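You operate a simulated robot arm through the tools that you are given. There is no shell and no other tool.

The job below is to be done with a simulated two-armed robot. You get a single attempt, and the scene is never put back.

JOB
Clear the result and test the meter again at 4 kV.
Fine: red stop button first, one press; earth lever up to TEST, one press of the green button, and back to EARTH when the test ends.
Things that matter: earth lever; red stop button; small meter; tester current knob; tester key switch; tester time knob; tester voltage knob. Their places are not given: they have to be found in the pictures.

It is judged by the outcome, as a careful person would: the job done as asked, and still so three seconds after it is handed in. It fails if anything else is knocked over, pushed out of place, dropped, spilled or broken.

ROBOT AND FRAMES
Two 7-joint arms with three-finger grippers on one trunk that stands fixed in place. Base frame: the origin is at the foot of the trunk, x ahead of it, y to its left, z up; the work surface is at about z = 800. Lengths are in mm, angles in degrees, forces in N, time in s.
The left shoulder is at [42, 154, 1007], the right one opposite. With the tool pointing down near the work surface each hand reaches from about 220 to 640 mm from the base axis, measured 20 degrees to its own side. Payload 2.69 kg a hand.
The tool frame of a hand sits at the grasp point between the pads (the TCP): z along the fingers, y along the line on which they close. The tips reach 29 mm beyond it. Largest opening 120 mm; the body of the gripper starts 78 mm behind the TCP.
Orientation is that of the tool frame in the base frame, as a unit quaternion [w, x, y, z]. With the fingers straight down and closing along the base's y, the tool's x points along the base's -x, its y along +y and its z along -z.

CONTROLS
- The arms move only by the tool arm_command. It takes "left_steps", "right_steps" or both (then of equal length, played together; a hand with none holds still); each is one flat list of numbers, 7 for each row, row after row: the shift along the tool's x, y, z in mm, then the turn, a rotation vector about the tool's x, y, z in rad, then the finger opening in mm, from 0 to 120. In form: [x, y, z, wx, wy, wz, jaw, x, y, z, wx, wy, wz, jaw, ...]. A call has 1 to 20 rows; each row is the pose to reach, as a shift and turn from the pose commanded when the call began, along the tool's axes at that moment. Each row takes 0.2 s and may step no farther than 50 mm and 8.6 degrees from the row before; otherwise, or with a gripper value out of range, the whole call is refused. Where a pose cannot be reached the arm comes as near as it can. A force on the tool above 40 N (or 10 N above the force at the start of the call, whichever is more), or a blocked arm, ends the call early, and 0.2 s more pass. The fingers move at their own pace and stop on an object; they squeeze with about 23 N. The grip force told is the motor's: it shows also when the fingers shut on nothing. Time passes only in rows, and 0.2 s behind the last, so rows that repeat a pose let the fingers close. The reply holds the time, the measured pose of the TCP, the force on the tool along the base axes, the opening and the grip force, in the units named above and with some noise, with the torque about the TCP (base axes, N m) and any sound that the robot's microphone picked up.
- Cameras (640 x 400 px; columns grow to the right, rows downward): "scene" is now at [145.2, -43.9, 1177.5]; the picture's right is [-0.48, -0.88, 0.00], its down [-0.32, 0.17, -0.93] and it looks along [0.82, -0.44, -0.37] (base axes); focal length 214 px, centre (320, 200). "left" rides on the left gripper at [63, 0, -104] in its tool frame; the picture's right is [0.00, 1.00, 0.00], its down [-0.83, 0.00, -0.56] and it looks along [-0.56, 0.00, 0.83] (tool axes); focal length 275 px, centre (320, 200). "right" rides on the right gripper at [63, 0, -104] in its tool frame; the picture's right is [0.01, 1.00, 0.00], its down [-0.83, 0.00, -0.56] and it looks along [-0.56, 0.00, 0.83] (tool axes); focal length 275 px, centre (320, 200).
- capture(camera): a new picture of that camera. It takes no simulated time.
- raise_lower(by): slides the trunk up (or, below 0, down) by that many mm; the arms and the scene camera ride with it, the base frame stays. It gives what a move gives, with no picture.
- aim_head(pan, tilt): turns the head with the scene camera to pan (to the left, within 80 degrees either way) and tilt (down, from -29 to 69), counted from straight ahead of the robot. It gives what a move gives.
- pixel_to_xyz(camera, pixels): for up to 12 pixels [column, row] of the newest picture of that camera ("zoom" is the newest enlarged one), the place [x, y, z] in the base frame of the surface seen there, good to about 2 mm. It takes no simulated time.
- zoom(camera, box): a new picture of the part [left, top, right, bottom] of that camera's present view, enlarged. It takes no simulated time.
- hand_in(): hands the job in; it is judged then, once.

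Leave the grippers open and the arms clear of the work at the hand-in unless told otherwise.

The tools are called after "Request:" as a command line: name --argument value ..., lists and objects as JSON in quotes. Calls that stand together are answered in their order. arm_command: Moves the arms, as the interface text tells. Its arguments: {"type":"object","properties":{"left_steps":{"type":"array","items":{"type":"number"}},"right_steps":{"type":"array","items":{"type":"number"}}},"required":[]} The other tools are called the same way: raise_lower (by) slides the trunk up or down; aim_head (pan, tilt) turns the head that bears the scene camera; capture (camera) takes a picture; pixel_to_xyz (camera, pixels) gives the place of the surface under pixels of a picture; zoom (camera, box) takes an enlarged picture of a part of a camera's view; hand_in () hands the job in.

At the start:

```text
time: 0.0
left_position: [344.3, 15.5, 1093.2]
left_orientation: [0.0, 0.0, 1.0, 0.0]
left_wrist_force: [0.0, -0.1, 0.0]
left_wrist_torque: [0.01, -0.01, -0.01]
left_opening: 120.1
left_grasp_force: 0.1
right_position: [346.6, -391.3, 1049.1]
right_orientation: [0.0, 0.0, 1.0, 0.0]
right_wrist_force: [-0.1, 0.4, -0.2]
right_wrist_torque: [-0.02, 0.0, 0.0]
right_opening: 119.9
right_grasp_force: 0.1
trunk travel left (down, up): [-375.0, 63.0]
head pan, tilt: [-28.4, 21.4]
```

scene: 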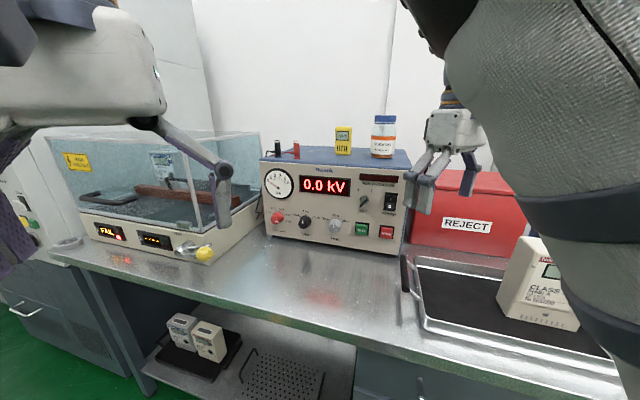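
right: 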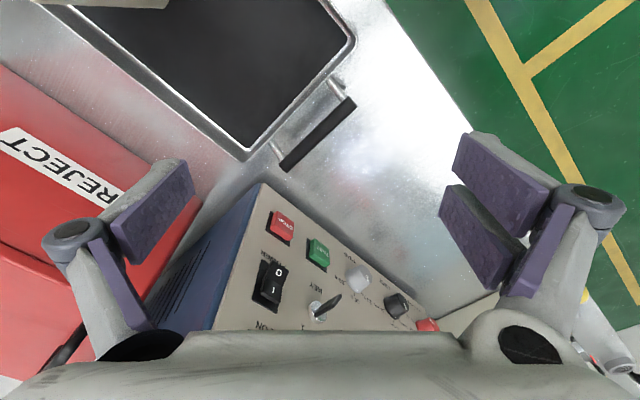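
left: 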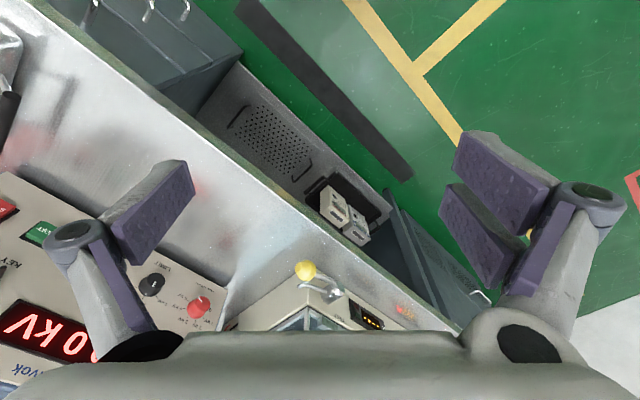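

The picture shows a tester with a "0.0 kV" display around (325,186) and a test enclosure on the left showing "FAIL" at (107,231). The yellow-knobbed lever is at (203,253). I'll zoom in on both.

Request:
zoom --camera "scene" --box '[250, 140, 420, 260]'

Request:
zoom --camera "scene" --box '[40, 120, 270, 270]'

```text
3.33 times, centred on (335, 200) of scene
```

zoom: 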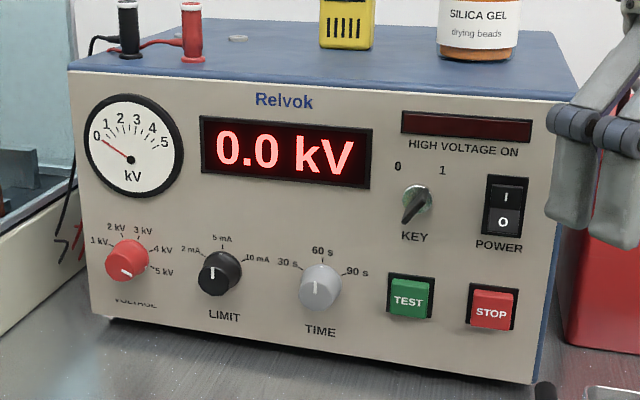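

```text
2.67 times, centred on (155, 195) of scene
```

zoom: 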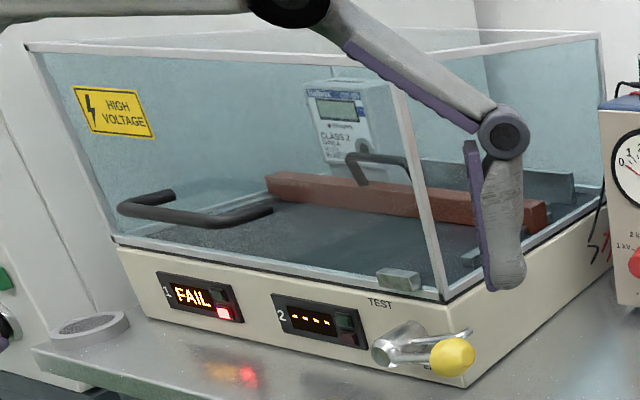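

The voltage knob appears to point at 5 kV, the earth lever is down, and slot 1 reads FAIL. I'll measure the places of the controls next.

Request:
pixel_to_xyz --camera "scene" --pixels '[[277, 217], [304, 221], [335, 226], [363, 202], [362, 229], [386, 232], [204, 253], [185, 247], [325, 186], [107, 232], [157, 241], [182, 222]]'

Request:
zoom --camera "scene" --box '[260, 195, 350, 250]'

Request:
zoom --camera "scene" --box '[335, 180, 415, 245]'

```text
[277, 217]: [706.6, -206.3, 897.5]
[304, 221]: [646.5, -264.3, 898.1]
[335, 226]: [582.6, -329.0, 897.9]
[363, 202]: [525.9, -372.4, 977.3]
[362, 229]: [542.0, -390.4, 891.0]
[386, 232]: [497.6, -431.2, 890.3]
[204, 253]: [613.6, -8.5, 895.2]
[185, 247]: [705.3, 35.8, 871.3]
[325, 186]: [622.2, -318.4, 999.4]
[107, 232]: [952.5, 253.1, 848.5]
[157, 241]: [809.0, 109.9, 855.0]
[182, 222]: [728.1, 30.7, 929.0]
```

```text
7.11 times, centred on (305, 222) of scene
```

zoom: 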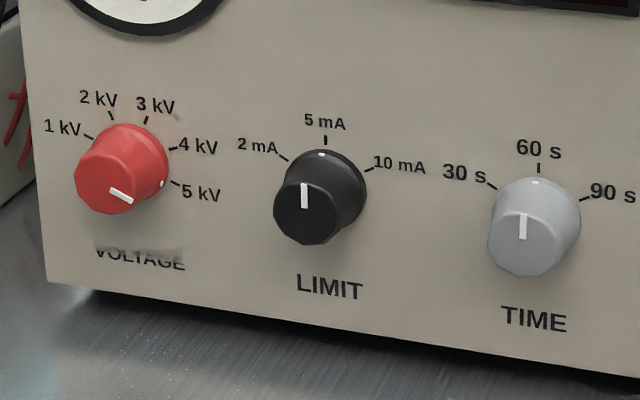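

```text
6.15 times, centred on (375, 212) of scene
```

zoom: 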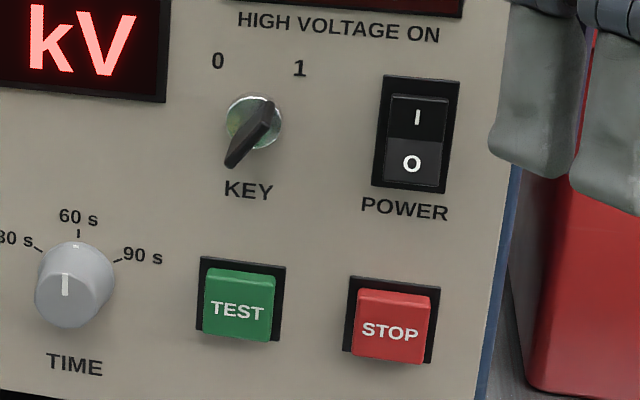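

The voltage knob stands at 5 kV, the limit at 5 mA, the time at 60 s, the key turned and the power rocker visible. I'll look around for other parts of the bench, labels or notes.

Request:
aim_head --pan 0 --tilt 25

Request:
capture --camera "scene"

Request:
aim_head --pan -55 --tilt 30

Request:
capture --camera "scene"

```text
time: 0.9
left_position: [343.4, 17.0, 1093.7]
left_orientation: [0.0, 0.001, 1.0, 0.0]
left_wrist_force: [-0.8, -0.5, -0.2]
left_wrist_torque: [0.02, 0.01, 0.01]
left_opening: 119.9
left_grasp_force: 0.1
right_position: [346.7, -391.5, 1048.6]
right_orientation: [0.001, 0.0, 1.0, 0.0]
right_wrist_force: [-0.2, 0.3, 0.8]
right_wrist_torque: [-0.02, -0.03, 0.01]
right_opening: 119.9
right_grasp_force: 0.0
trunk travel left (down, up): [-375.0, 63.0]
head pan, tilt: [0.0, 25.0]
```

```text
taken
```

scene: 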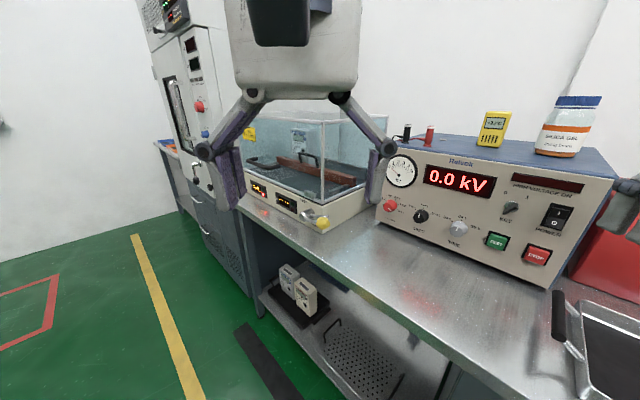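

```text
time: 2.2
left_position: [343.3, 15.4, 1094.3]
left_orientation: [0.0, -0.001, 1.0, 0.0]
left_wrist_force: [0.2, 0.6, 0.3]
left_wrist_torque: [-0.01, -0.01, -0.01]
left_opening: 120.1
left_grasp_force: 0.0
right_position: [346.8, -391.0, 1049.3]
right_orientation: [0.0, 0.0, 1.0, 0.0]
right_wrist_force: [-0.1, -0.2, 0.5]
right_wrist_torque: [0.04, -0.04, -0.02]
right_opening: 120.1
right_grasp_force: 0.2
trunk travel left (down, up): [-375.0, 63.0]
head pan, tilt: [-55.0, 30.0]
```

```text
taken
```

scene: 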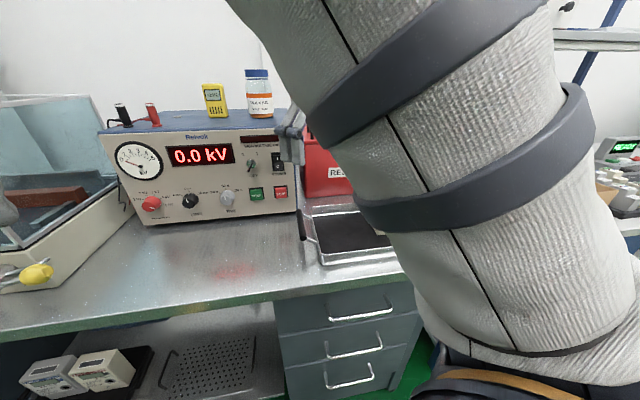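

I'll aim the head at the panel and measure plain panel points for its plane.

Request:
aim_head --pan -22 --tilt 22

Request:
capture --camera "scene"

Request:
zoom --camera "scene" --box '[280, 130, 480, 270]'

Request:
zoom --camera "scene" --box '[120, 110, 320, 270]'

```text
time: 3.1
left_position: [343.8, 17.5, 1093.0]
left_orientation: [0.0, 0.0, 1.0, 0.0]
left_wrist_force: [0.7, 0.0, 0.9]
left_wrist_torque: [-0.03, 0.01, -0.02]
left_opening: 119.7
left_grasp_force: 0.0
right_position: [346.5, -391.1, 1047.9]
right_orientation: [0.0, -0.001, 1.0, 0.0]
right_wrist_force: [0.1, -0.6, -0.5]
right_wrist_torque: [0.01, -0.01, 0.04]
right_opening: 119.8
right_grasp_force: 0.1
trunk travel left (down, up): [-375.0, 63.0]
head pan, tilt: [-22.0, 22.0]
```

```text
taken
```

scene: 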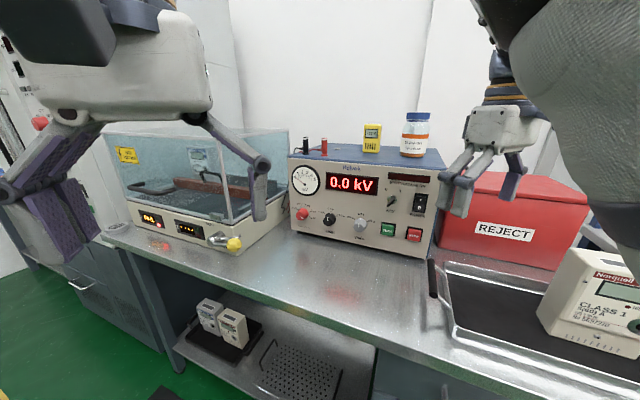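

```text
2.86 times, centred on (380, 200) of scene
```

zoom: 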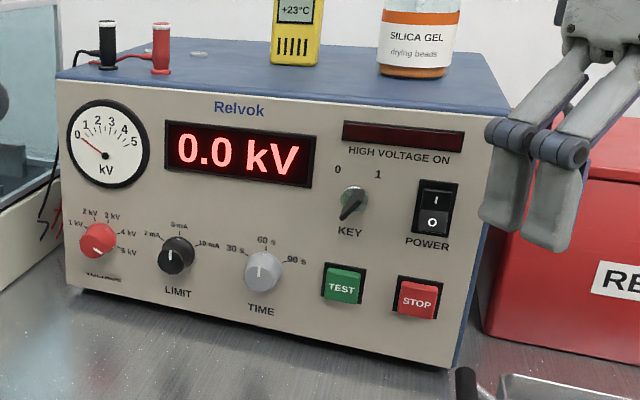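

```text
2.50 times, centred on (220, 190) of scene
```

zoom: 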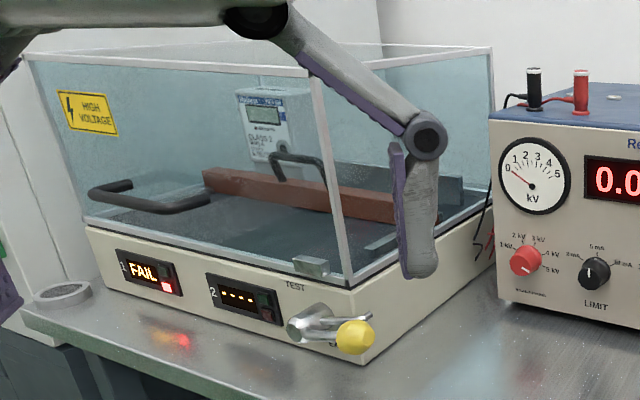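

The enclosure holds a meter in slot 1 (FAIL), and the lever is at EARTH. I'll measure points on the enclosure from the newest zoom, then panel points from the scene picture.

Request:
pixel_to_xyz --camera "zoom" --pixels '[[355, 337], [340, 335], [370, 338], [355, 322], [355, 352], [300, 325], [318, 322], [335, 345], [100, 260], [150, 240], [260, 300], [366, 316]]'

Request:
pixel_to_xyz --camera "scene" --pixels '[[296, 228], [350, 205], [425, 250], [405, 215], [352, 240], [330, 175], [387, 229], [413, 234], [391, 200], [301, 213], [330, 219], [360, 224]]'

Request:
zoom --camera "scene" --box '[200, 220, 260, 260]'

```text
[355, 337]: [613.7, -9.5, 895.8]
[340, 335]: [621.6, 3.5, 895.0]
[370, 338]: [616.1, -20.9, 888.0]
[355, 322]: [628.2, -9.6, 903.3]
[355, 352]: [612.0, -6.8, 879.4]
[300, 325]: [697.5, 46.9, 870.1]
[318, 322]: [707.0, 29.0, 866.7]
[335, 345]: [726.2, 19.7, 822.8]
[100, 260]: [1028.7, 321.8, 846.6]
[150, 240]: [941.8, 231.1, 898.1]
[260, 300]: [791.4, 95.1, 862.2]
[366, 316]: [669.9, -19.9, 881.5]
```

```text
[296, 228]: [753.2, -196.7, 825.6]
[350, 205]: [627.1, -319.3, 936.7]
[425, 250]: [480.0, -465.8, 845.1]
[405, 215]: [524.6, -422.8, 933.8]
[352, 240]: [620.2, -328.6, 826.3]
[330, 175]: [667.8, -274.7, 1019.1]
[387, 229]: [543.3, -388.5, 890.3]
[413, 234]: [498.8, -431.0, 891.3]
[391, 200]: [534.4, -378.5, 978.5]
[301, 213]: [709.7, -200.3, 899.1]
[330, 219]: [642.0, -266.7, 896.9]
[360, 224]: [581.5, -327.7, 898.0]
```

```text
10.00 times, centred on (230, 240) of scene
```

zoom: 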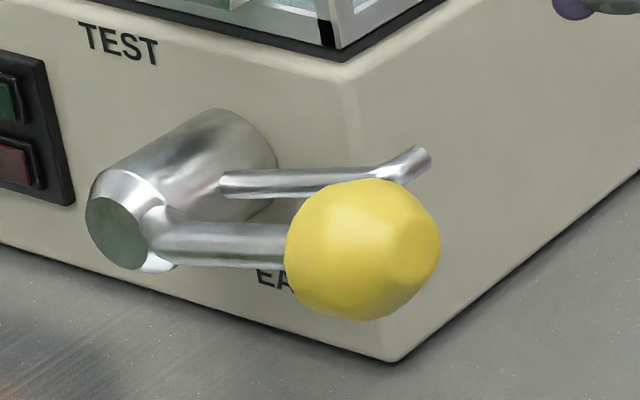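

The panel faces about (-0.70, 0.71, 0). The lever hub end is at about zoom (120,232), with the lever arm running to the yellow ball. I'll measure the details of the lever and its labels.

Request:
pixel_to_xyz --camera "zoom" --pixels '[[115, 235], [200, 150], [265, 160], [225, 243], [270, 243], [360, 250], [300, 185], [415, 165], [270, 278], [95, 40], [150, 50], [310, 300]]'

Request:
capture --camera "left"

Request:
zoom --camera "left" --box '[240, 240, 420, 340]'

```text
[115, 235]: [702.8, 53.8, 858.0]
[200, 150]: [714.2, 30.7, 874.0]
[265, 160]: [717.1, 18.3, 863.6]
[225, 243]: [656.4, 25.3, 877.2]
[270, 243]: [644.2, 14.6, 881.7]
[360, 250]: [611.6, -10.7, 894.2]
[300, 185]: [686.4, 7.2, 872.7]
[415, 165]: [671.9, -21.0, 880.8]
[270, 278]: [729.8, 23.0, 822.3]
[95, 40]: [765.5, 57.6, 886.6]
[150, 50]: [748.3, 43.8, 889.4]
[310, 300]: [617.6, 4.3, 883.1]
```

```text
taken
```

left: 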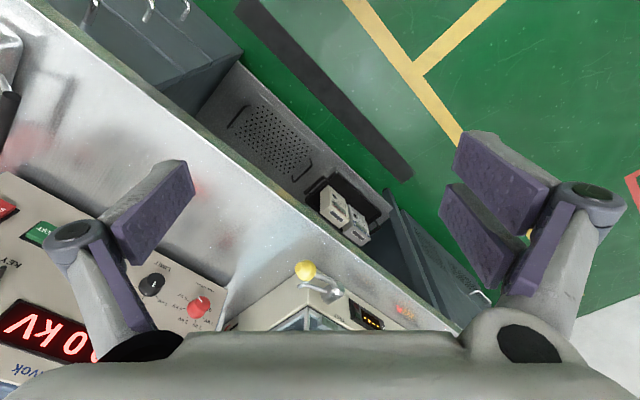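

```text
3.56 times, centred on (330, 290) of left
```

zoom: 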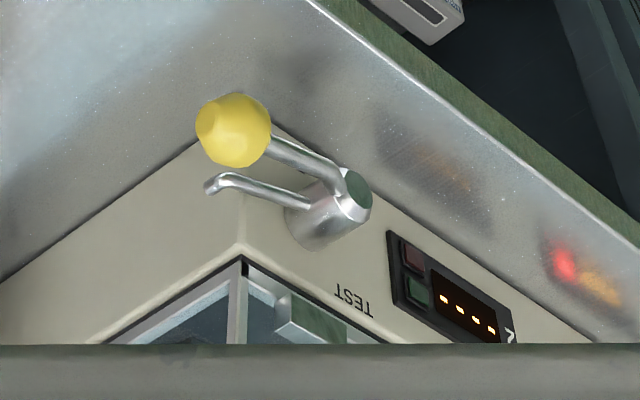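

The lever is about 100 mm long, pointing along the bench to the right and slightly up, with the ball centre near (628,-10,884). I'll check the key position with the right wrist camera.

Request:
capture --camera "right"

Request:
zoom --camera "right" --box '[240, 190, 440, 335]'

```text
taken
```

right: 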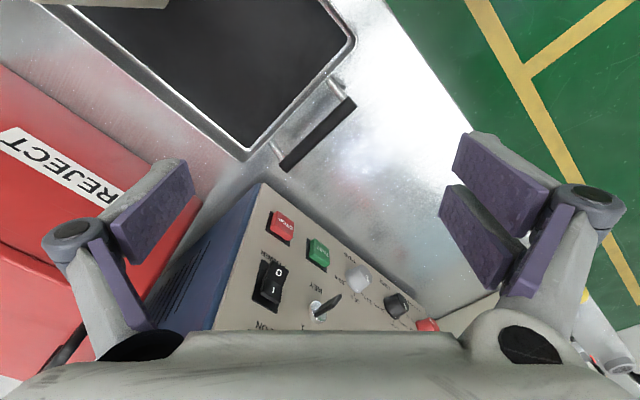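

```text
2.76 times, centred on (340, 262) of right
```

zoom: 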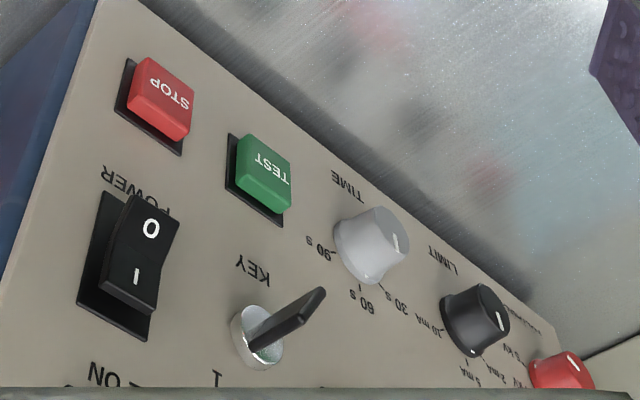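

The key looks turned, and I'll check it head-on later. First I'll close the right fingers and yaw the right hand 45° toward the panel, staying well in front of it.

Request:
arm_command --right_steps '[-5, 2, 0, 0, 0, 0.131, 60, -10, 4, 0, 0, 0, 0.262, 0, -15, 6, 0, 0, 0, 0.393, 0, -20, 8, 0, 0, 0, 0.524, 0, -26, 10, 0, 0, 0, 0.655, 0, -33, 11, 0, 0, 0, 0.785, 0]'

```text
time: 4.5
left_position: [344.9, 16.3, 1092.7]
left_orientation: [0.0, 0.0, 1.0, 0.0]
left_wrist_force: [-0.1, -0.2, -0.1]
left_wrist_torque: [0.01, -0.02, -0.03]
left_opening: 120.1
left_grasp_force: 0.0
right_position: [380.6, -379.4, 1049.3]
right_orientation: [0.001, 0.383, 0.924, 0.0]
right_wrist_force: [0.3, 0.5, 0.3]
right_wrist_torque: [-0.01, 0.0, 0.0]
right_opening: 0.3
right_grasp_force: 22.9
trunk travel left (down, up): [-375.0, 63.0]
head pan, tilt: [-22.0, 22.0]
```

Yaw is done. Now I'll pitch up 60°, so the fingers point at the panel 30° below horizontal, while moving toward the front of the STOP button.

Request:
arm_command --right_steps '[-3, 6, 6, 0, -0.131, 0, 0, -6, 12, 12, 0, -0.262, 0, 0, -9, 18, 18, 0, -0.393, 0, 0, -12, 24, 24, 0, -0.524, 0, 0, -15, 30, 31, 0, -0.655, 0, 0, -18, 36, 37, 0, -0.785, 0, 0, -20, 42, 43, 0, -0.916, 0, 0, -23, 47, 49, 0, -1.047, 0, 0]'

Request:
capture --camera "right"

Request:
capture --camera "scene"

```text
time: 6.0
left_position: [337.1, 20.5, 1096.0]
left_orientation: [0.005, -0.001, 1.0, -0.002]
left_wrist_force: [-0.1, -0.3, 0.0]
left_wrist_torque: [-0.02, 0.02, 0.0]
left_opening: 119.9
left_grasp_force: 0.0
right_position: [465.9, -435.0, 993.1]
right_orientation: [0.37, 0.352, 0.847, -0.151]
right_wrist_force: [-43.5, 30.8, 17.6]
right_wrist_torque: [-0.23, -0.53, -0.16]
right_opening: 0.1
right_grasp_force: 23.0
right hand out of reach, approached as far as the arm can: row 2, 3, 4, 5, 6, 7
trunk travel left (down, up): [-375.0, 63.0]
head pan, tilt: [-22.0, 22.0]
stopped in row 7 (right hand): the force on the tool passed its limit at 59 N (the readings are from after the stop); the commanded pose is now the measured one
```

```text
taken
```

right: 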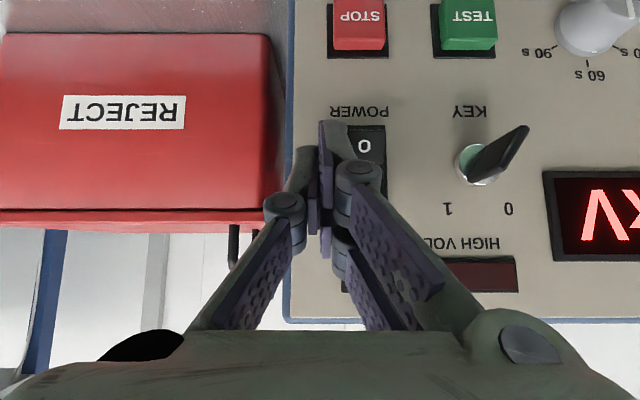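

```text
taken
```

scene: 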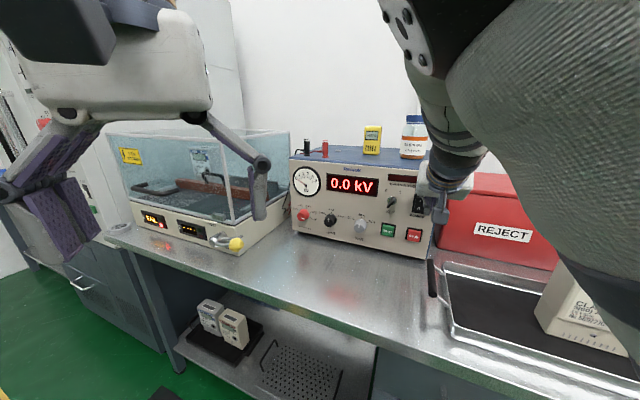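

The right arm couldn't hold that pose and its tips touched the panel near the power rocker at z≈973. The display still reads 0.0 kV. I'll back straight off along the panel normal.

Request:
arm_command --right_steps '[14, 0, -15, 0, 0, 0, 0, 27, 0, -29, 0, 0, 0, 0]'

Request:
capture --camera "right"

Request:
zoom --camera "scene" --box '[280, 130, 480, 270]'

```text
time: 6.7
left_position: [340.8, 19.7, 1094.4]
left_orientation: [0.001, 0.0, 1.0, -0.002]
left_wrist_force: [-1.3, 0.2, 0.1]
left_wrist_torque: [-0.04, -0.06, 0.01]
left_opening: 120.0
left_grasp_force: 0.0
right_position: [462.9, -437.2, 978.1]
right_orientation: [0.371, 0.35, 0.847, -0.151]
right_wrist_force: [-11.0, 15.0, 10.2]
right_wrist_torque: [-0.21, -0.29, 0.26]
right_opening: 0.0
right_grasp_force: 22.8
right hand out of reach, approached as far as the arm can: row 1, 2
trunk travel left (down, up): [-375.0, 63.0]
head pan, tilt: [-22.0, 22.0]
```

```text
taken
```

right: 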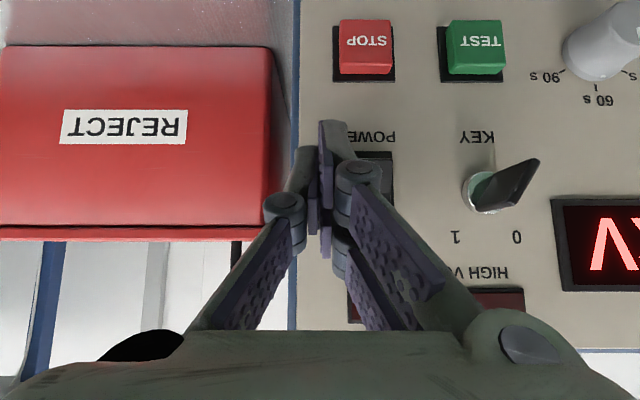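

```text
2.86 times, centred on (380, 200) of scene
```

zoom: 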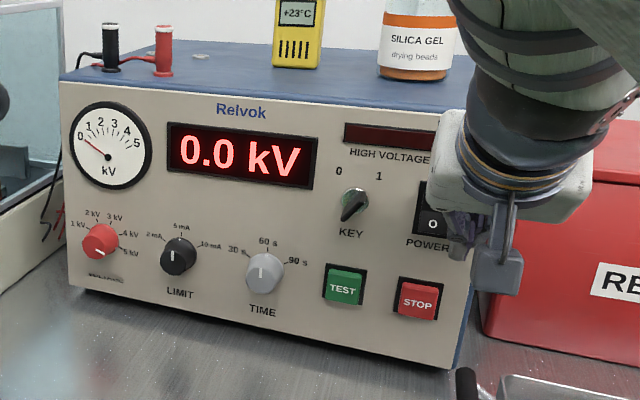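

The hand only slid down. The arm can't back off in this pitch, so I'll reverse the motion: rotate the fingers down while pulling back along the tool axis, as it came.

Request:
arm_command --right_steps '[3, -3, -20, 0, 0.137, 0, 0, 6, -6, -41, 0, 0.274, 0, 0, 8, -9, -61, 0, 0.41, 0, 0, 11, -12, -81, 0, 0.547, 0, 0, 13, -15, -101, 0, 0.684, 0, 0, 16, -18, -121, 0, 0.82, 0, 0]'

Request:
capture --camera "scene"

Request:
capture --camera "right"

```text
time: 8.1
left_position: [343.4, 15.9, 1093.7]
left_orientation: [0.001, -0.001, 1.0, 0.0]
left_wrist_force: [-0.5, 0.5, 0.4]
left_wrist_torque: [0.05, 0.01, 0.02]
left_opening: 120.2
left_grasp_force: 0.0
right_position: [380.6, -382.9, 1045.6]
right_orientation: [-0.002, 0.382, 0.924, 0.002]
right_wrist_force: [-0.9, 0.0, 0.0]
right_wrist_torque: [-0.02, -0.01, -0.01]
right_opening: 0.0
right_grasp_force: 23.2
right hand out of reach, approached as far as the arm can: row 1
trunk travel left (down, up): [-375.0, 63.0]
head pan, tilt: [-22.0, 22.0]
```

```text
taken
```

scene: 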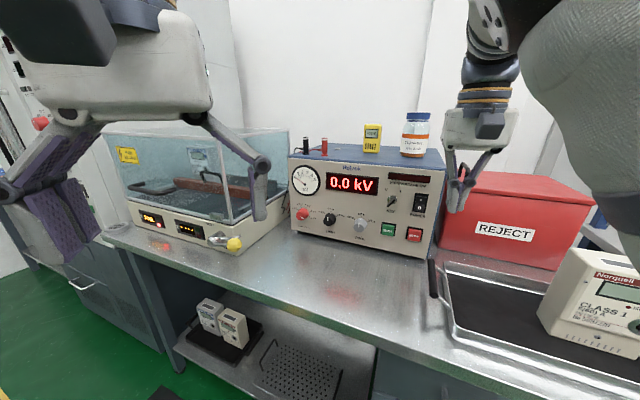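

```text
taken
```

right: 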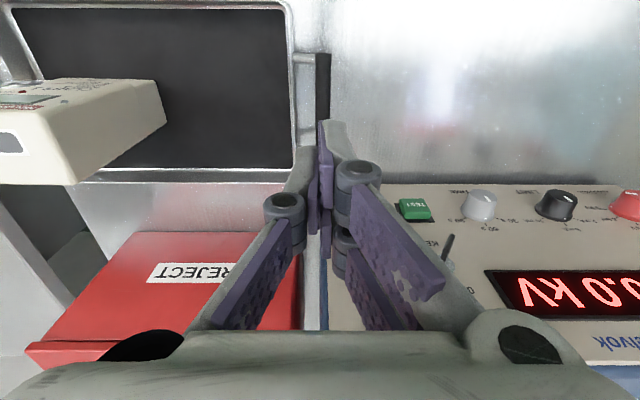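

Free again. I'll check that the tester hasn't shifted and that its state is unchanged.

Request:
zoom --camera "scene" --box '[280, 130, 480, 270]'

Request:
pixel_to_xyz --camera "scene" --pixels '[[296, 228], [350, 205], [425, 250], [405, 215], [352, 240], [330, 175], [387, 229], [413, 234], [391, 200], [301, 213]]'

Request:
zoom --camera "scene" --box '[120, 110, 320, 270]'

```text
2.86 times, centred on (380, 200) of scene
```

zoom: 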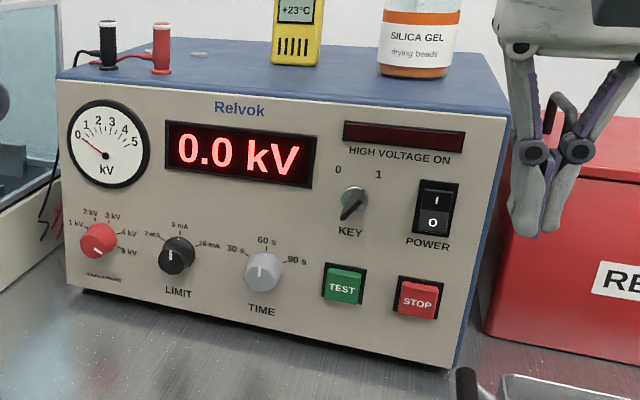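

```text
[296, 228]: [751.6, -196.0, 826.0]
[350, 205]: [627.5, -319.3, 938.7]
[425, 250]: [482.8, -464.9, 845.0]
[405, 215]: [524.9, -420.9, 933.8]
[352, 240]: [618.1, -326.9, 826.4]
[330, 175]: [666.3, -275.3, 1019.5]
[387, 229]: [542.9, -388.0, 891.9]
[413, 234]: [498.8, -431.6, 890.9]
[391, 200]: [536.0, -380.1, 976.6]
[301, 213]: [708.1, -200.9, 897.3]
```

```text
2.50 times, centred on (220, 190) of scene
```

zoom: 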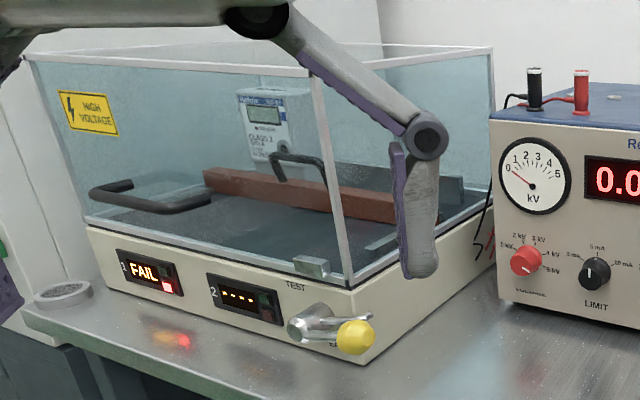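

Nothing moved and the state is unchanged: FAIL, 0.0 kV, knobs the same. The left arm suits this direction better, so I'll park the right arm back and to the right, turning it back to its original yaw.

Request:
arm_command --right_steps '[0, -24, -7, 0, 0, -0.131, 0, 0, -48, -14, 0, 0, -0.262, 0, 0, -71, -20, 0, 0, -0.393, 0, 0, -94, -27, 0, 0, -0.524, 0, 0, -118, -34, 0, 0, -0.655, 0, 0, -141, -40, 0, 0, -0.785, 0]'

Request:
capture --camera "scene"

```text
time: 9.4
left_position: [344.1, 15.8, 1093.7]
left_orientation: [0.001, 0.0, 1.0, 0.0]
left_wrist_force: [0.4, -0.5, -0.1]
left_wrist_torque: [-0.02, -0.01, 0.0]
left_opening: 120.0
left_grasp_force: 0.0
right_position: [282.6, -483.6, 1085.5]
right_orientation: [0.0, -0.001, 1.0, 0.001]
right_wrist_force: [1.0, 0.8, 0.4]
right_wrist_torque: [0.0, -0.03, 0.01]
right_opening: 0.0
right_grasp_force: 22.9
trunk travel left (down, up): [-375.0, 63.0]
head pan, tilt: [-22.0, 22.0]
```

```text
taken
```

scene: 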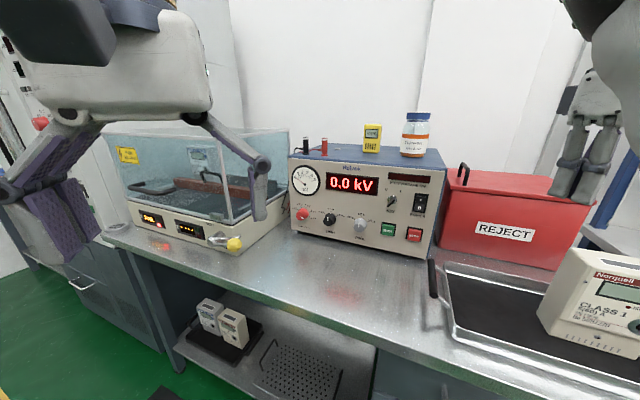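

The right arm is parked. Now the left arm: close the fingers, yaw 45° and move to the middle in free space.

Request:
arm_command --left_steps '[-3, -19, 7, 0, 0, 0.131, 60, -6, -38, 14, 0, 0, 0.262, 0, -8, -58, 21, 0, 0, 0.393, 0, -11, -77, 29, 0, 0, 0.524, 0, -14, -97, 36, 0, 0, 0.655, 0, -16, -116, 43, 0, 0, 0.785, 0]'

```text
time: 10.8
left_position: [360.2, -99.5, 1049.7]
left_orientation: [0.0, 0.383, 0.924, 0.0]
left_wrist_force: [-0.2, 0.6, -0.5]
left_wrist_torque: [-0.02, -0.01, 0.0]
left_opening: 0.2
left_grasp_force: 22.8
right_position: [284.2, -484.0, 1084.9]
right_orientation: [0.0, 0.001, 1.0, 0.001]
right_wrist_force: [0.7, 0.1, -0.3]
right_wrist_torque: [0.0, -0.03, 0.0]
right_opening: 0.0
right_grasp_force: 23.5
trunk travel left (down, up): [-375.0, 63.0]
head pan, tilt: [-22.0, 22.0]
```

Now I'll pitch the left hand up 60° toward the panel, 245 mm clear of it.

Request:
arm_command --left_steps '[-12, 0, 12, 0, -0.131, 0, 0, -24, 0, 25, 0, -0.262, 0, 0, -36, 0, 37, 0, -0.393, 0, 0, -49, 0, 50, 0, -0.524, 0, 0, -61, 0, 62, 0, -0.655, 0, 0, -74, 0, 75, 0, -0.785, 0, 0, -86, 0, 87, 0, -0.916, 0, 0, -99, 0, 100, 0, -1.047, 0, 0]'

Request:
capture --camera "scene"

Request:
capture --camera "left"

```text
time: 12.7
left_position: [431.7, -170.2, 951.4]
left_orientation: [0.462, 0.33, 0.801, -0.192]
left_wrist_force: [0.4, 0.1, -0.3]
left_wrist_torque: [0.01, -0.01, 0.02]
left_opening: 0.0
left_grasp_force: 23.3
right_position: [284.2, -483.5, 1085.5]
right_orientation: [-0.001, -0.001, 1.0, 0.002]
right_wrist_force: [0.8, -0.2, 0.1]
right_wrist_torque: [-0.01, 0.03, 0.01]
right_opening: 0.0
right_grasp_force: 22.8
trunk travel left (down, up): [-375.0, 63.0]
head pan, tilt: [-22.0, 22.0]
```

```text
taken
```

scene: 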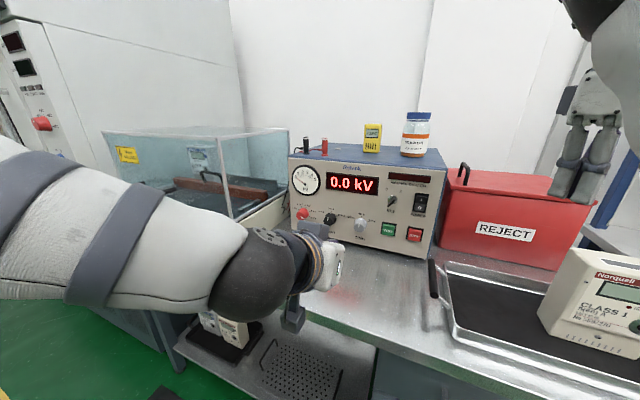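

```text
taken
```

left: 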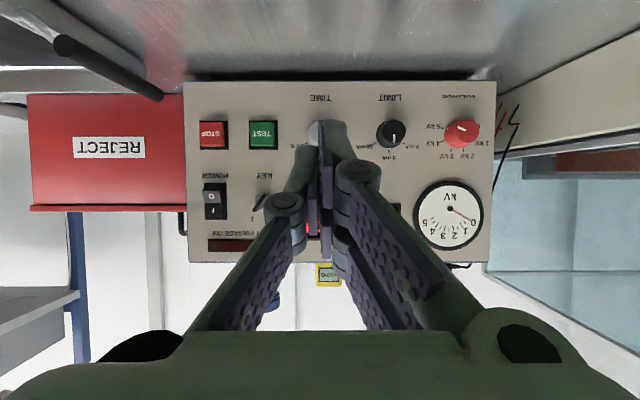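

The left arm reached the pose cleanly, and the wrist camera sees the panel upside down. I'll zoom in and measure STOP, TEST, the voltage knob and the key.

Request:
zoom --camera "left" --box '[180, 80, 300, 260]'

Request:
zoom --camera "left" --box '[360, 80, 500, 180]'

Request:
pixel_to_xyz --camera "left" --pixels '[[214, 134], [206, 134], [222, 134], [214, 126], [214, 142], [263, 134], [463, 131], [455, 131], [471, 131], [463, 122], [463, 140], [391, 130]]'

```text
2.22 times, centred on (240, 170) of left
```

zoom: 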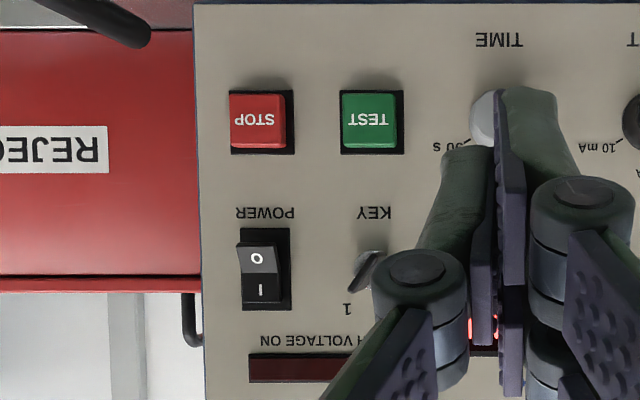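

```text
4.00 times, centred on (430, 130) of left
```

zoom: 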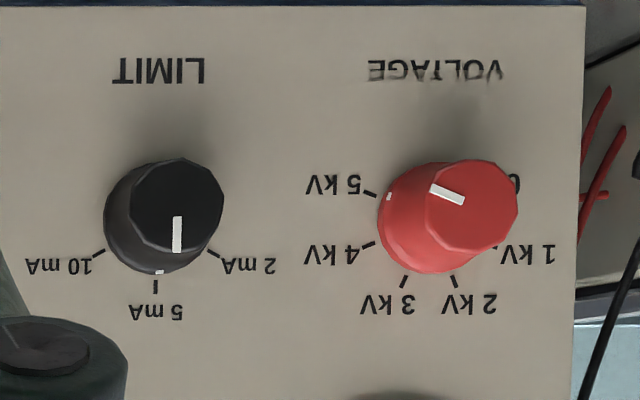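

```text
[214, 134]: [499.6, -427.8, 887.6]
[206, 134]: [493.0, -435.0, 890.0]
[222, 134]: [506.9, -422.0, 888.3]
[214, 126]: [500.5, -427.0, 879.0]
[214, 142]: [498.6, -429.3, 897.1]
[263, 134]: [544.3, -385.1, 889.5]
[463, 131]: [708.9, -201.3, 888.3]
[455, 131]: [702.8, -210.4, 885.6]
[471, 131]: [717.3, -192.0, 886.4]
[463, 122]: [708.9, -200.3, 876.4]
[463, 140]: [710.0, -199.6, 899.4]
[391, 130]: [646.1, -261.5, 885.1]
```

I read VOLTAGE at 5 kV, LIMIT 5 mA, TIME 60 s and the key at 1. STOP's face centre is about (499.6,-428,888.5). I'll move the closed left fingers to 40 mm in front of STOP.

Request:
arm_command --left_steps '[-4, -17, 21, 0, 0, 0, 0, -8, -33, 42, 0, 0, 0, 0, -12, -50, 63, 0, 0, 0, 0, -16, -66, 84, 0, 0, 0, 0, -20, -83, 105, 0, 0, 0, 0, -24, -100, 126, 0, 0, 0, 0, -28, -116, 147, 0, 0, 0, 0, -32, -133, 167, 0, 0, 0, 0]'

Request:
capture --camera "left"

Request:
capture --camera "scene"

```text
time: 14.4
left_position: [445.0, -327.1, 909.0]
left_orientation: [0.462, 0.33, 0.801, -0.19]
left_wrist_force: [0.0, -1.3, 0.9]
left_wrist_torque: [-0.01, -0.02, -0.02]
left_opening: 0.0
left_grasp_force: 23.0
left hand out of reach, approached as far as the arm can: row 7, 8
right_position: [281.8, -482.9, 1085.3]
right_orientation: [0.0, -0.001, 1.0, 0.002]
right_wrist_force: [0.6, -1.0, 0.2]
right_wrist_torque: [0.01, 0.0, -0.01]
right_opening: 0.0
right_grasp_force: 22.8
trunk travel left (down, up): [-375.0, 63.0]
head pan, tilt: [-22.0, 22.0]
```

```text
taken
```

left: 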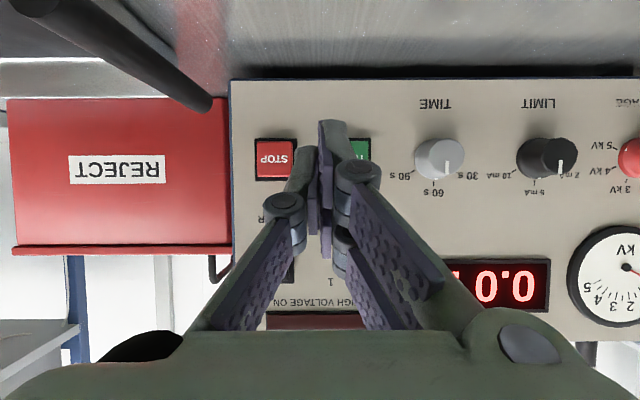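

```text
taken
```

scene: 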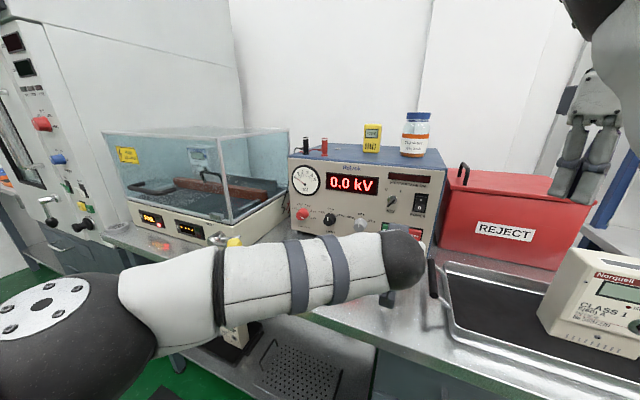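

The left arm is at full stretch about 50 mm short of STOP, so the right hand will have to press the buttons with a different wrist twist. I'll retract the left arm first.

Request:
arm_command --left_steps '[6, 22, -30, 0, 0, 0, 0, 12, 44, -61, 0, 0, 0, 0, 18, 66, -91, 0, 0, 0, 0, 24, 88, -122, 0, 0, 0, 0, 29, 110, -152, 0, 0, 0, 0, 35, 132, -183, 0, 0, 0, 0, 41, 154, -213, 0, 0, 0, 0, 47, 176, -244, 0, 0, 0, 0, 53, 198, -274, 0, 0, 0, 0]'

```text
time: 16.4
left_position: [397.7, 3.5, 996.3]
left_orientation: [0.464, 0.331, 0.799, -0.191]
left_wrist_force: [0.4, 0.7, -0.2]
left_wrist_torque: [0.0, 0.01, 0.02]
left_opening: 0.0
left_grasp_force: 23.5
right_position: [284.1, -482.1, 1085.5]
right_orientation: [0.0, 0.0, 1.0, 0.002]
right_wrist_force: [-0.4, -0.8, -0.5]
right_wrist_torque: [-0.02, 0.0, -0.02]
right_opening: 0.0
right_grasp_force: 23.4
trunk travel left (down, up): [-375.0, 63.0]
head pan, tilt: [-22.0, 22.0]
```

Now I'll test a different wrist twist with the right hand in free space: tilt diagonally toward the panel without yawing, half of it first.

Request:
arm_command --right_steps '[-8, 15, 14, 0.093, -0.092, 0, 0, -15, 31, 28, 0.186, -0.184, 0, 0, -23, 46, 43, 0.279, -0.276, 0, 0, -30, 61, 57, 0.372, -0.369, 0, 0]'

```text
time: 17.4
left_position: [399.2, 3.3, 997.7]
left_orientation: [0.463, 0.331, 0.799, -0.192]
left_wrist_force: [0.3, 0.6, 0.7]
left_wrist_torque: [0.01, 0.05, 0.01]
left_opening: 0.0
left_grasp_force: 23.0
right_position: [322.8, -471.5, 1027.0]
right_orientation: [0.182, 0.0, 0.966, -0.183]
right_wrist_force: [-0.3, 0.5, -0.1]
right_wrist_torque: [-0.02, -0.03, 0.0]
right_opening: 0.0
right_grasp_force: 23.0
right hand out of reach, approached as far as the arm can: row 3, 4
trunk travel left (down, up): [-375.0, 63.0]
head pan, tilt: [-22.0, 22.0]
```

The hand lags in position when high and tilted; the wrist is likely better lower down. I'll check where the tray, its handle and the meter are before going lower.

Request:
capture --camera "scene"

Request:
pixel_to_xyz --camera "scene" --pixels '[[432, 265], [433, 293], [448, 266], [452, 330], [560, 270], [590, 300], [545, 310], [630, 345], [470, 180], [462, 170], [600, 205], [450, 250]]'

Request:
capture --camera "right"

```text
taken
```

scene: 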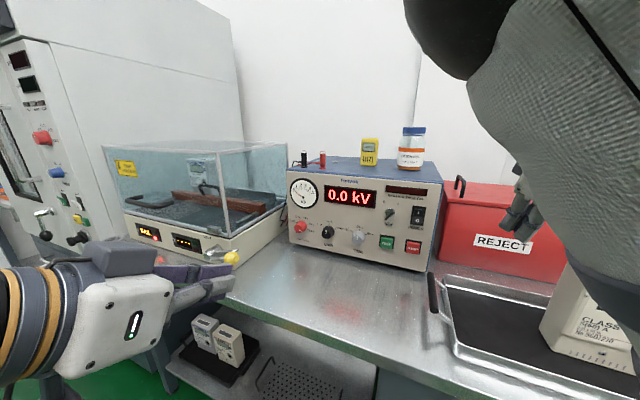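

```text
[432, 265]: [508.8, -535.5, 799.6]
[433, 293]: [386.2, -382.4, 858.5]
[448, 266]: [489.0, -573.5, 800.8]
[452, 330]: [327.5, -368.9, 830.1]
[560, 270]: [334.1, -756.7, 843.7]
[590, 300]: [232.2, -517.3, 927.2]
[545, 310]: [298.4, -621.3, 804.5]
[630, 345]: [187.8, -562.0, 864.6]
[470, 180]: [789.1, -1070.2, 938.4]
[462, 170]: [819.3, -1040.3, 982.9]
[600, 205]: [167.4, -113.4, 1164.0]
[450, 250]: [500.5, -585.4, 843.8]
```

```text
taken
```

right: 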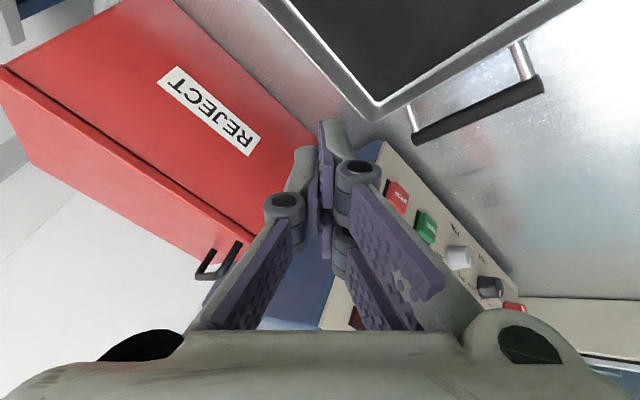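

The scene view has shifted a little vertically. I'll recheck STOP and measure the tray handle, a black bar near (432,290).

Request:
pixel_to_xyz --camera "scene" --pixels '[[413, 247], [386, 242], [301, 227], [430, 275], [431, 282], [434, 300], [436, 310], [232, 257], [440, 312], [440, 284]]'

Request:
zoom --camera "scene" --box '[380, 230, 500, 330]'

Request:
pixel_to_xyz --camera "right" --pixels '[[415, 135], [475, 115], [540, 88], [399, 195], [429, 226]]'

```text
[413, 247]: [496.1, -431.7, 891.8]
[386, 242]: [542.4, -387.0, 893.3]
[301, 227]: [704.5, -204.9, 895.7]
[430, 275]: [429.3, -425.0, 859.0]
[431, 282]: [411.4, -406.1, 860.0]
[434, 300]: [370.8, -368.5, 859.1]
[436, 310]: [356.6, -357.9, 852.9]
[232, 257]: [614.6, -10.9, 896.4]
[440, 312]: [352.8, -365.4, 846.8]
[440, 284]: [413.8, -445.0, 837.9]
```

```text
4.00 times, centred on (440, 280) of scene
```

zoom: 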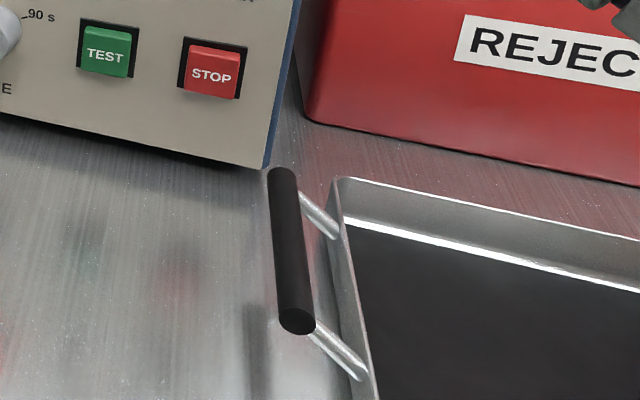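

```text
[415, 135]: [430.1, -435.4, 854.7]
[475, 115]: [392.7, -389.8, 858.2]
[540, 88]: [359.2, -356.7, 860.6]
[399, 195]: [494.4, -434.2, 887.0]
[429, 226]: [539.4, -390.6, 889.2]
```

The tray handle runs perpendicular to the panel about 47 mm right of STOP, with its top at z≈860. I'll bring the right hand lower and closer at its present tilt, still 80 mm clear of the panel.

Request:
arm_command --right_steps '[-6, 21, 22, 0, 0, 0, 0, -11, 43, 43, 0, 0, 0, 0, -17, 64, 65, 0, 0, 0, 0, -22, 86, 86, 0, 0, 0, 0]'

```text
time: 18.4
left_position: [399.7, 2.9, 997.0]
left_orientation: [0.461, 0.331, 0.801, -0.191]
left_wrist_force: [-0.2, -0.1, 0.4]
left_wrist_torque: [-0.01, -0.04, -0.02]
left_opening: 0.0
left_grasp_force: 23.0
right_position: [381.4, -426.9, 925.2]
right_orientation: [0.181, 0.001, 0.966, -0.182]
right_wrist_force: [0.4, 0.2, -0.1]
right_wrist_torque: [0.01, 0.02, -0.01]
right_opening: 0.0
right_grasp_force: 23.6
right hand out of reach, approached as far as the arm can: row 1, 2, 3, 4
trunk travel left (down, up): [-375.0, 63.0]
head pan, tilt: [-22.0, 22.0]
```

Nearly there, and this 60° tilt is fine for pressing. I'll move to about 35 mm in front of STOP.

Request:
arm_command --right_steps '[-17, 11, 7, 0, 0, 0, 0, -34, 22, 13, 0, 0, 0, 0, -52, 34, 20, 0, 0, 0, 0, -69, 45, 27, 0, 0, 0, 0]'

Request:
capture --camera "right"

Request:
capture --camera "scene"

```text
time: 19.4
left_position: [399.4, 1.8, 996.2]
left_orientation: [0.462, 0.331, 0.8, -0.191]
left_wrist_force: [0.2, 0.1, 0.3]
left_wrist_torque: [-0.01, 0.03, -0.02]
left_opening: 0.0
left_grasp_force: 22.9
right_position: [455.9, -390.7, 911.0]
right_orientation: [0.183, 0.002, 0.966, -0.182]
right_wrist_force: [0.4, -0.1, 0.2]
right_wrist_torque: [0.01, 0.01, -0.02]
right_opening: 0.0
right_grasp_force: 22.6
trunk travel left (down, up): [-375.0, 63.0]
head pan, tilt: [-22.0, 22.0]
```

```text
taken
```

right: 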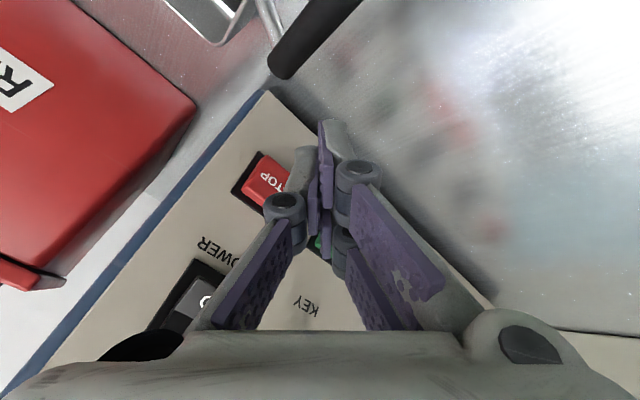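

```text
taken
```

scene: 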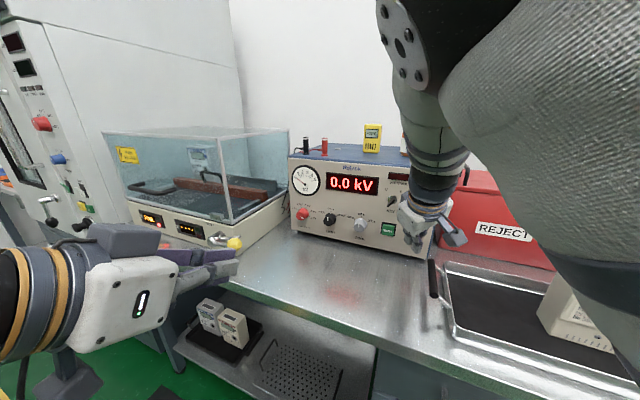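

I'm in place 32 mm from STOP. I'll advance along the panel normal toward the button in small steps and read the force.

Request:
arm_command --right_steps '[-8.5, -8.6, 9, 0, 0, 0, 0, -14.1, -14.3, 15.1, 0, 0, 0, 0, -17, -17.2, 18.1, 0, 0, 0, 0]'

Request:
capture --camera "right"

Request:
zoom --camera "scene" --box '[350, 170, 470, 270]'

```text
time: 20.2
left_position: [399.8, 2.3, 996.9]
left_orientation: [0.462, 0.331, 0.8, -0.191]
left_wrist_force: [0.4, 0.7, 0.0]
left_wrist_torque: [-0.03, 0.02, 0.0]
left_opening: 0.0
left_grasp_force: 23.0
right_position: [478.7, -412.1, 906.4]
right_orientation: [0.182, 0.0, 0.966, -0.183]
right_wrist_force: [-0.3, -0.9, -0.3]
right_wrist_torque: [0.01, 0.0, 0.02]
right_opening: 0.2
right_grasp_force: 23.2
trunk travel left (down, up): [-375.0, 63.0]
head pan, tilt: [-22.0, 22.0]
```

```text
taken
```

right: 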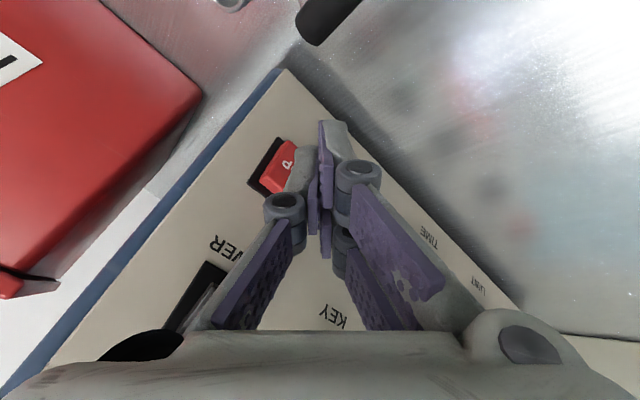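

```text
4.00 times, centred on (410, 220) of scene
```

zoom: 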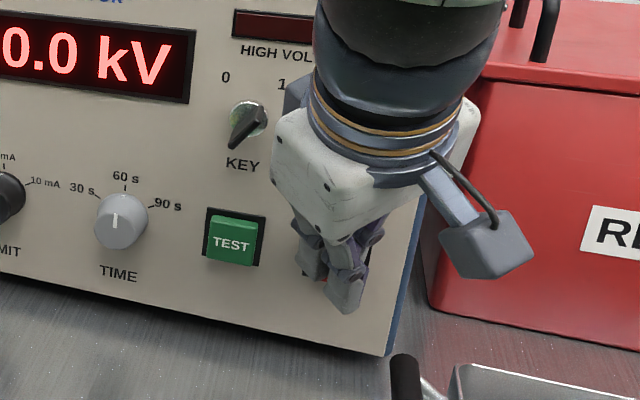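

No contact force yet. I'll keep advancing: 2, 4, 6 mm.

Request:
arm_command --right_steps '[-1.2, -1.2, 1, 0, 0, 0, 0, -2.4, -2.5, 2, 0, 0, 0, 0, -3.7, -3.7, 3, 0, 0, 0, 0]'

Request:
zoom --camera "scene" --box '[120, 180, 280, 280]'

```text
time: 21.1
left_position: [399.4, 1.3, 995.1]
left_orientation: [0.462, 0.332, 0.8, -0.192]
left_wrist_force: [-0.1, 0.4, 0.5]
left_wrist_torque: [0.0, 0.07, 0.02]
left_opening: 0.0
left_grasp_force: 23.3
right_position: [481.3, -416.2, 906.1]
right_orientation: [0.182, 0.001, 0.966, -0.181]
right_wrist_force: [-0.1, 1.3, -0.1]
right_wrist_torque: [0.05, 0.03, 0.04]
right_opening: 0.1
right_grasp_force: 22.8
trunk travel left (down, up): [-375.0, 63.0]
head pan, tilt: [-22.0, 22.0]
```

```text
4.00 times, centred on (200, 230) of scene
```

zoom: 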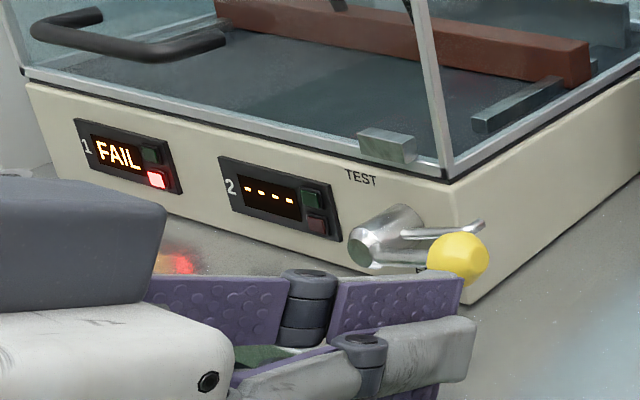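

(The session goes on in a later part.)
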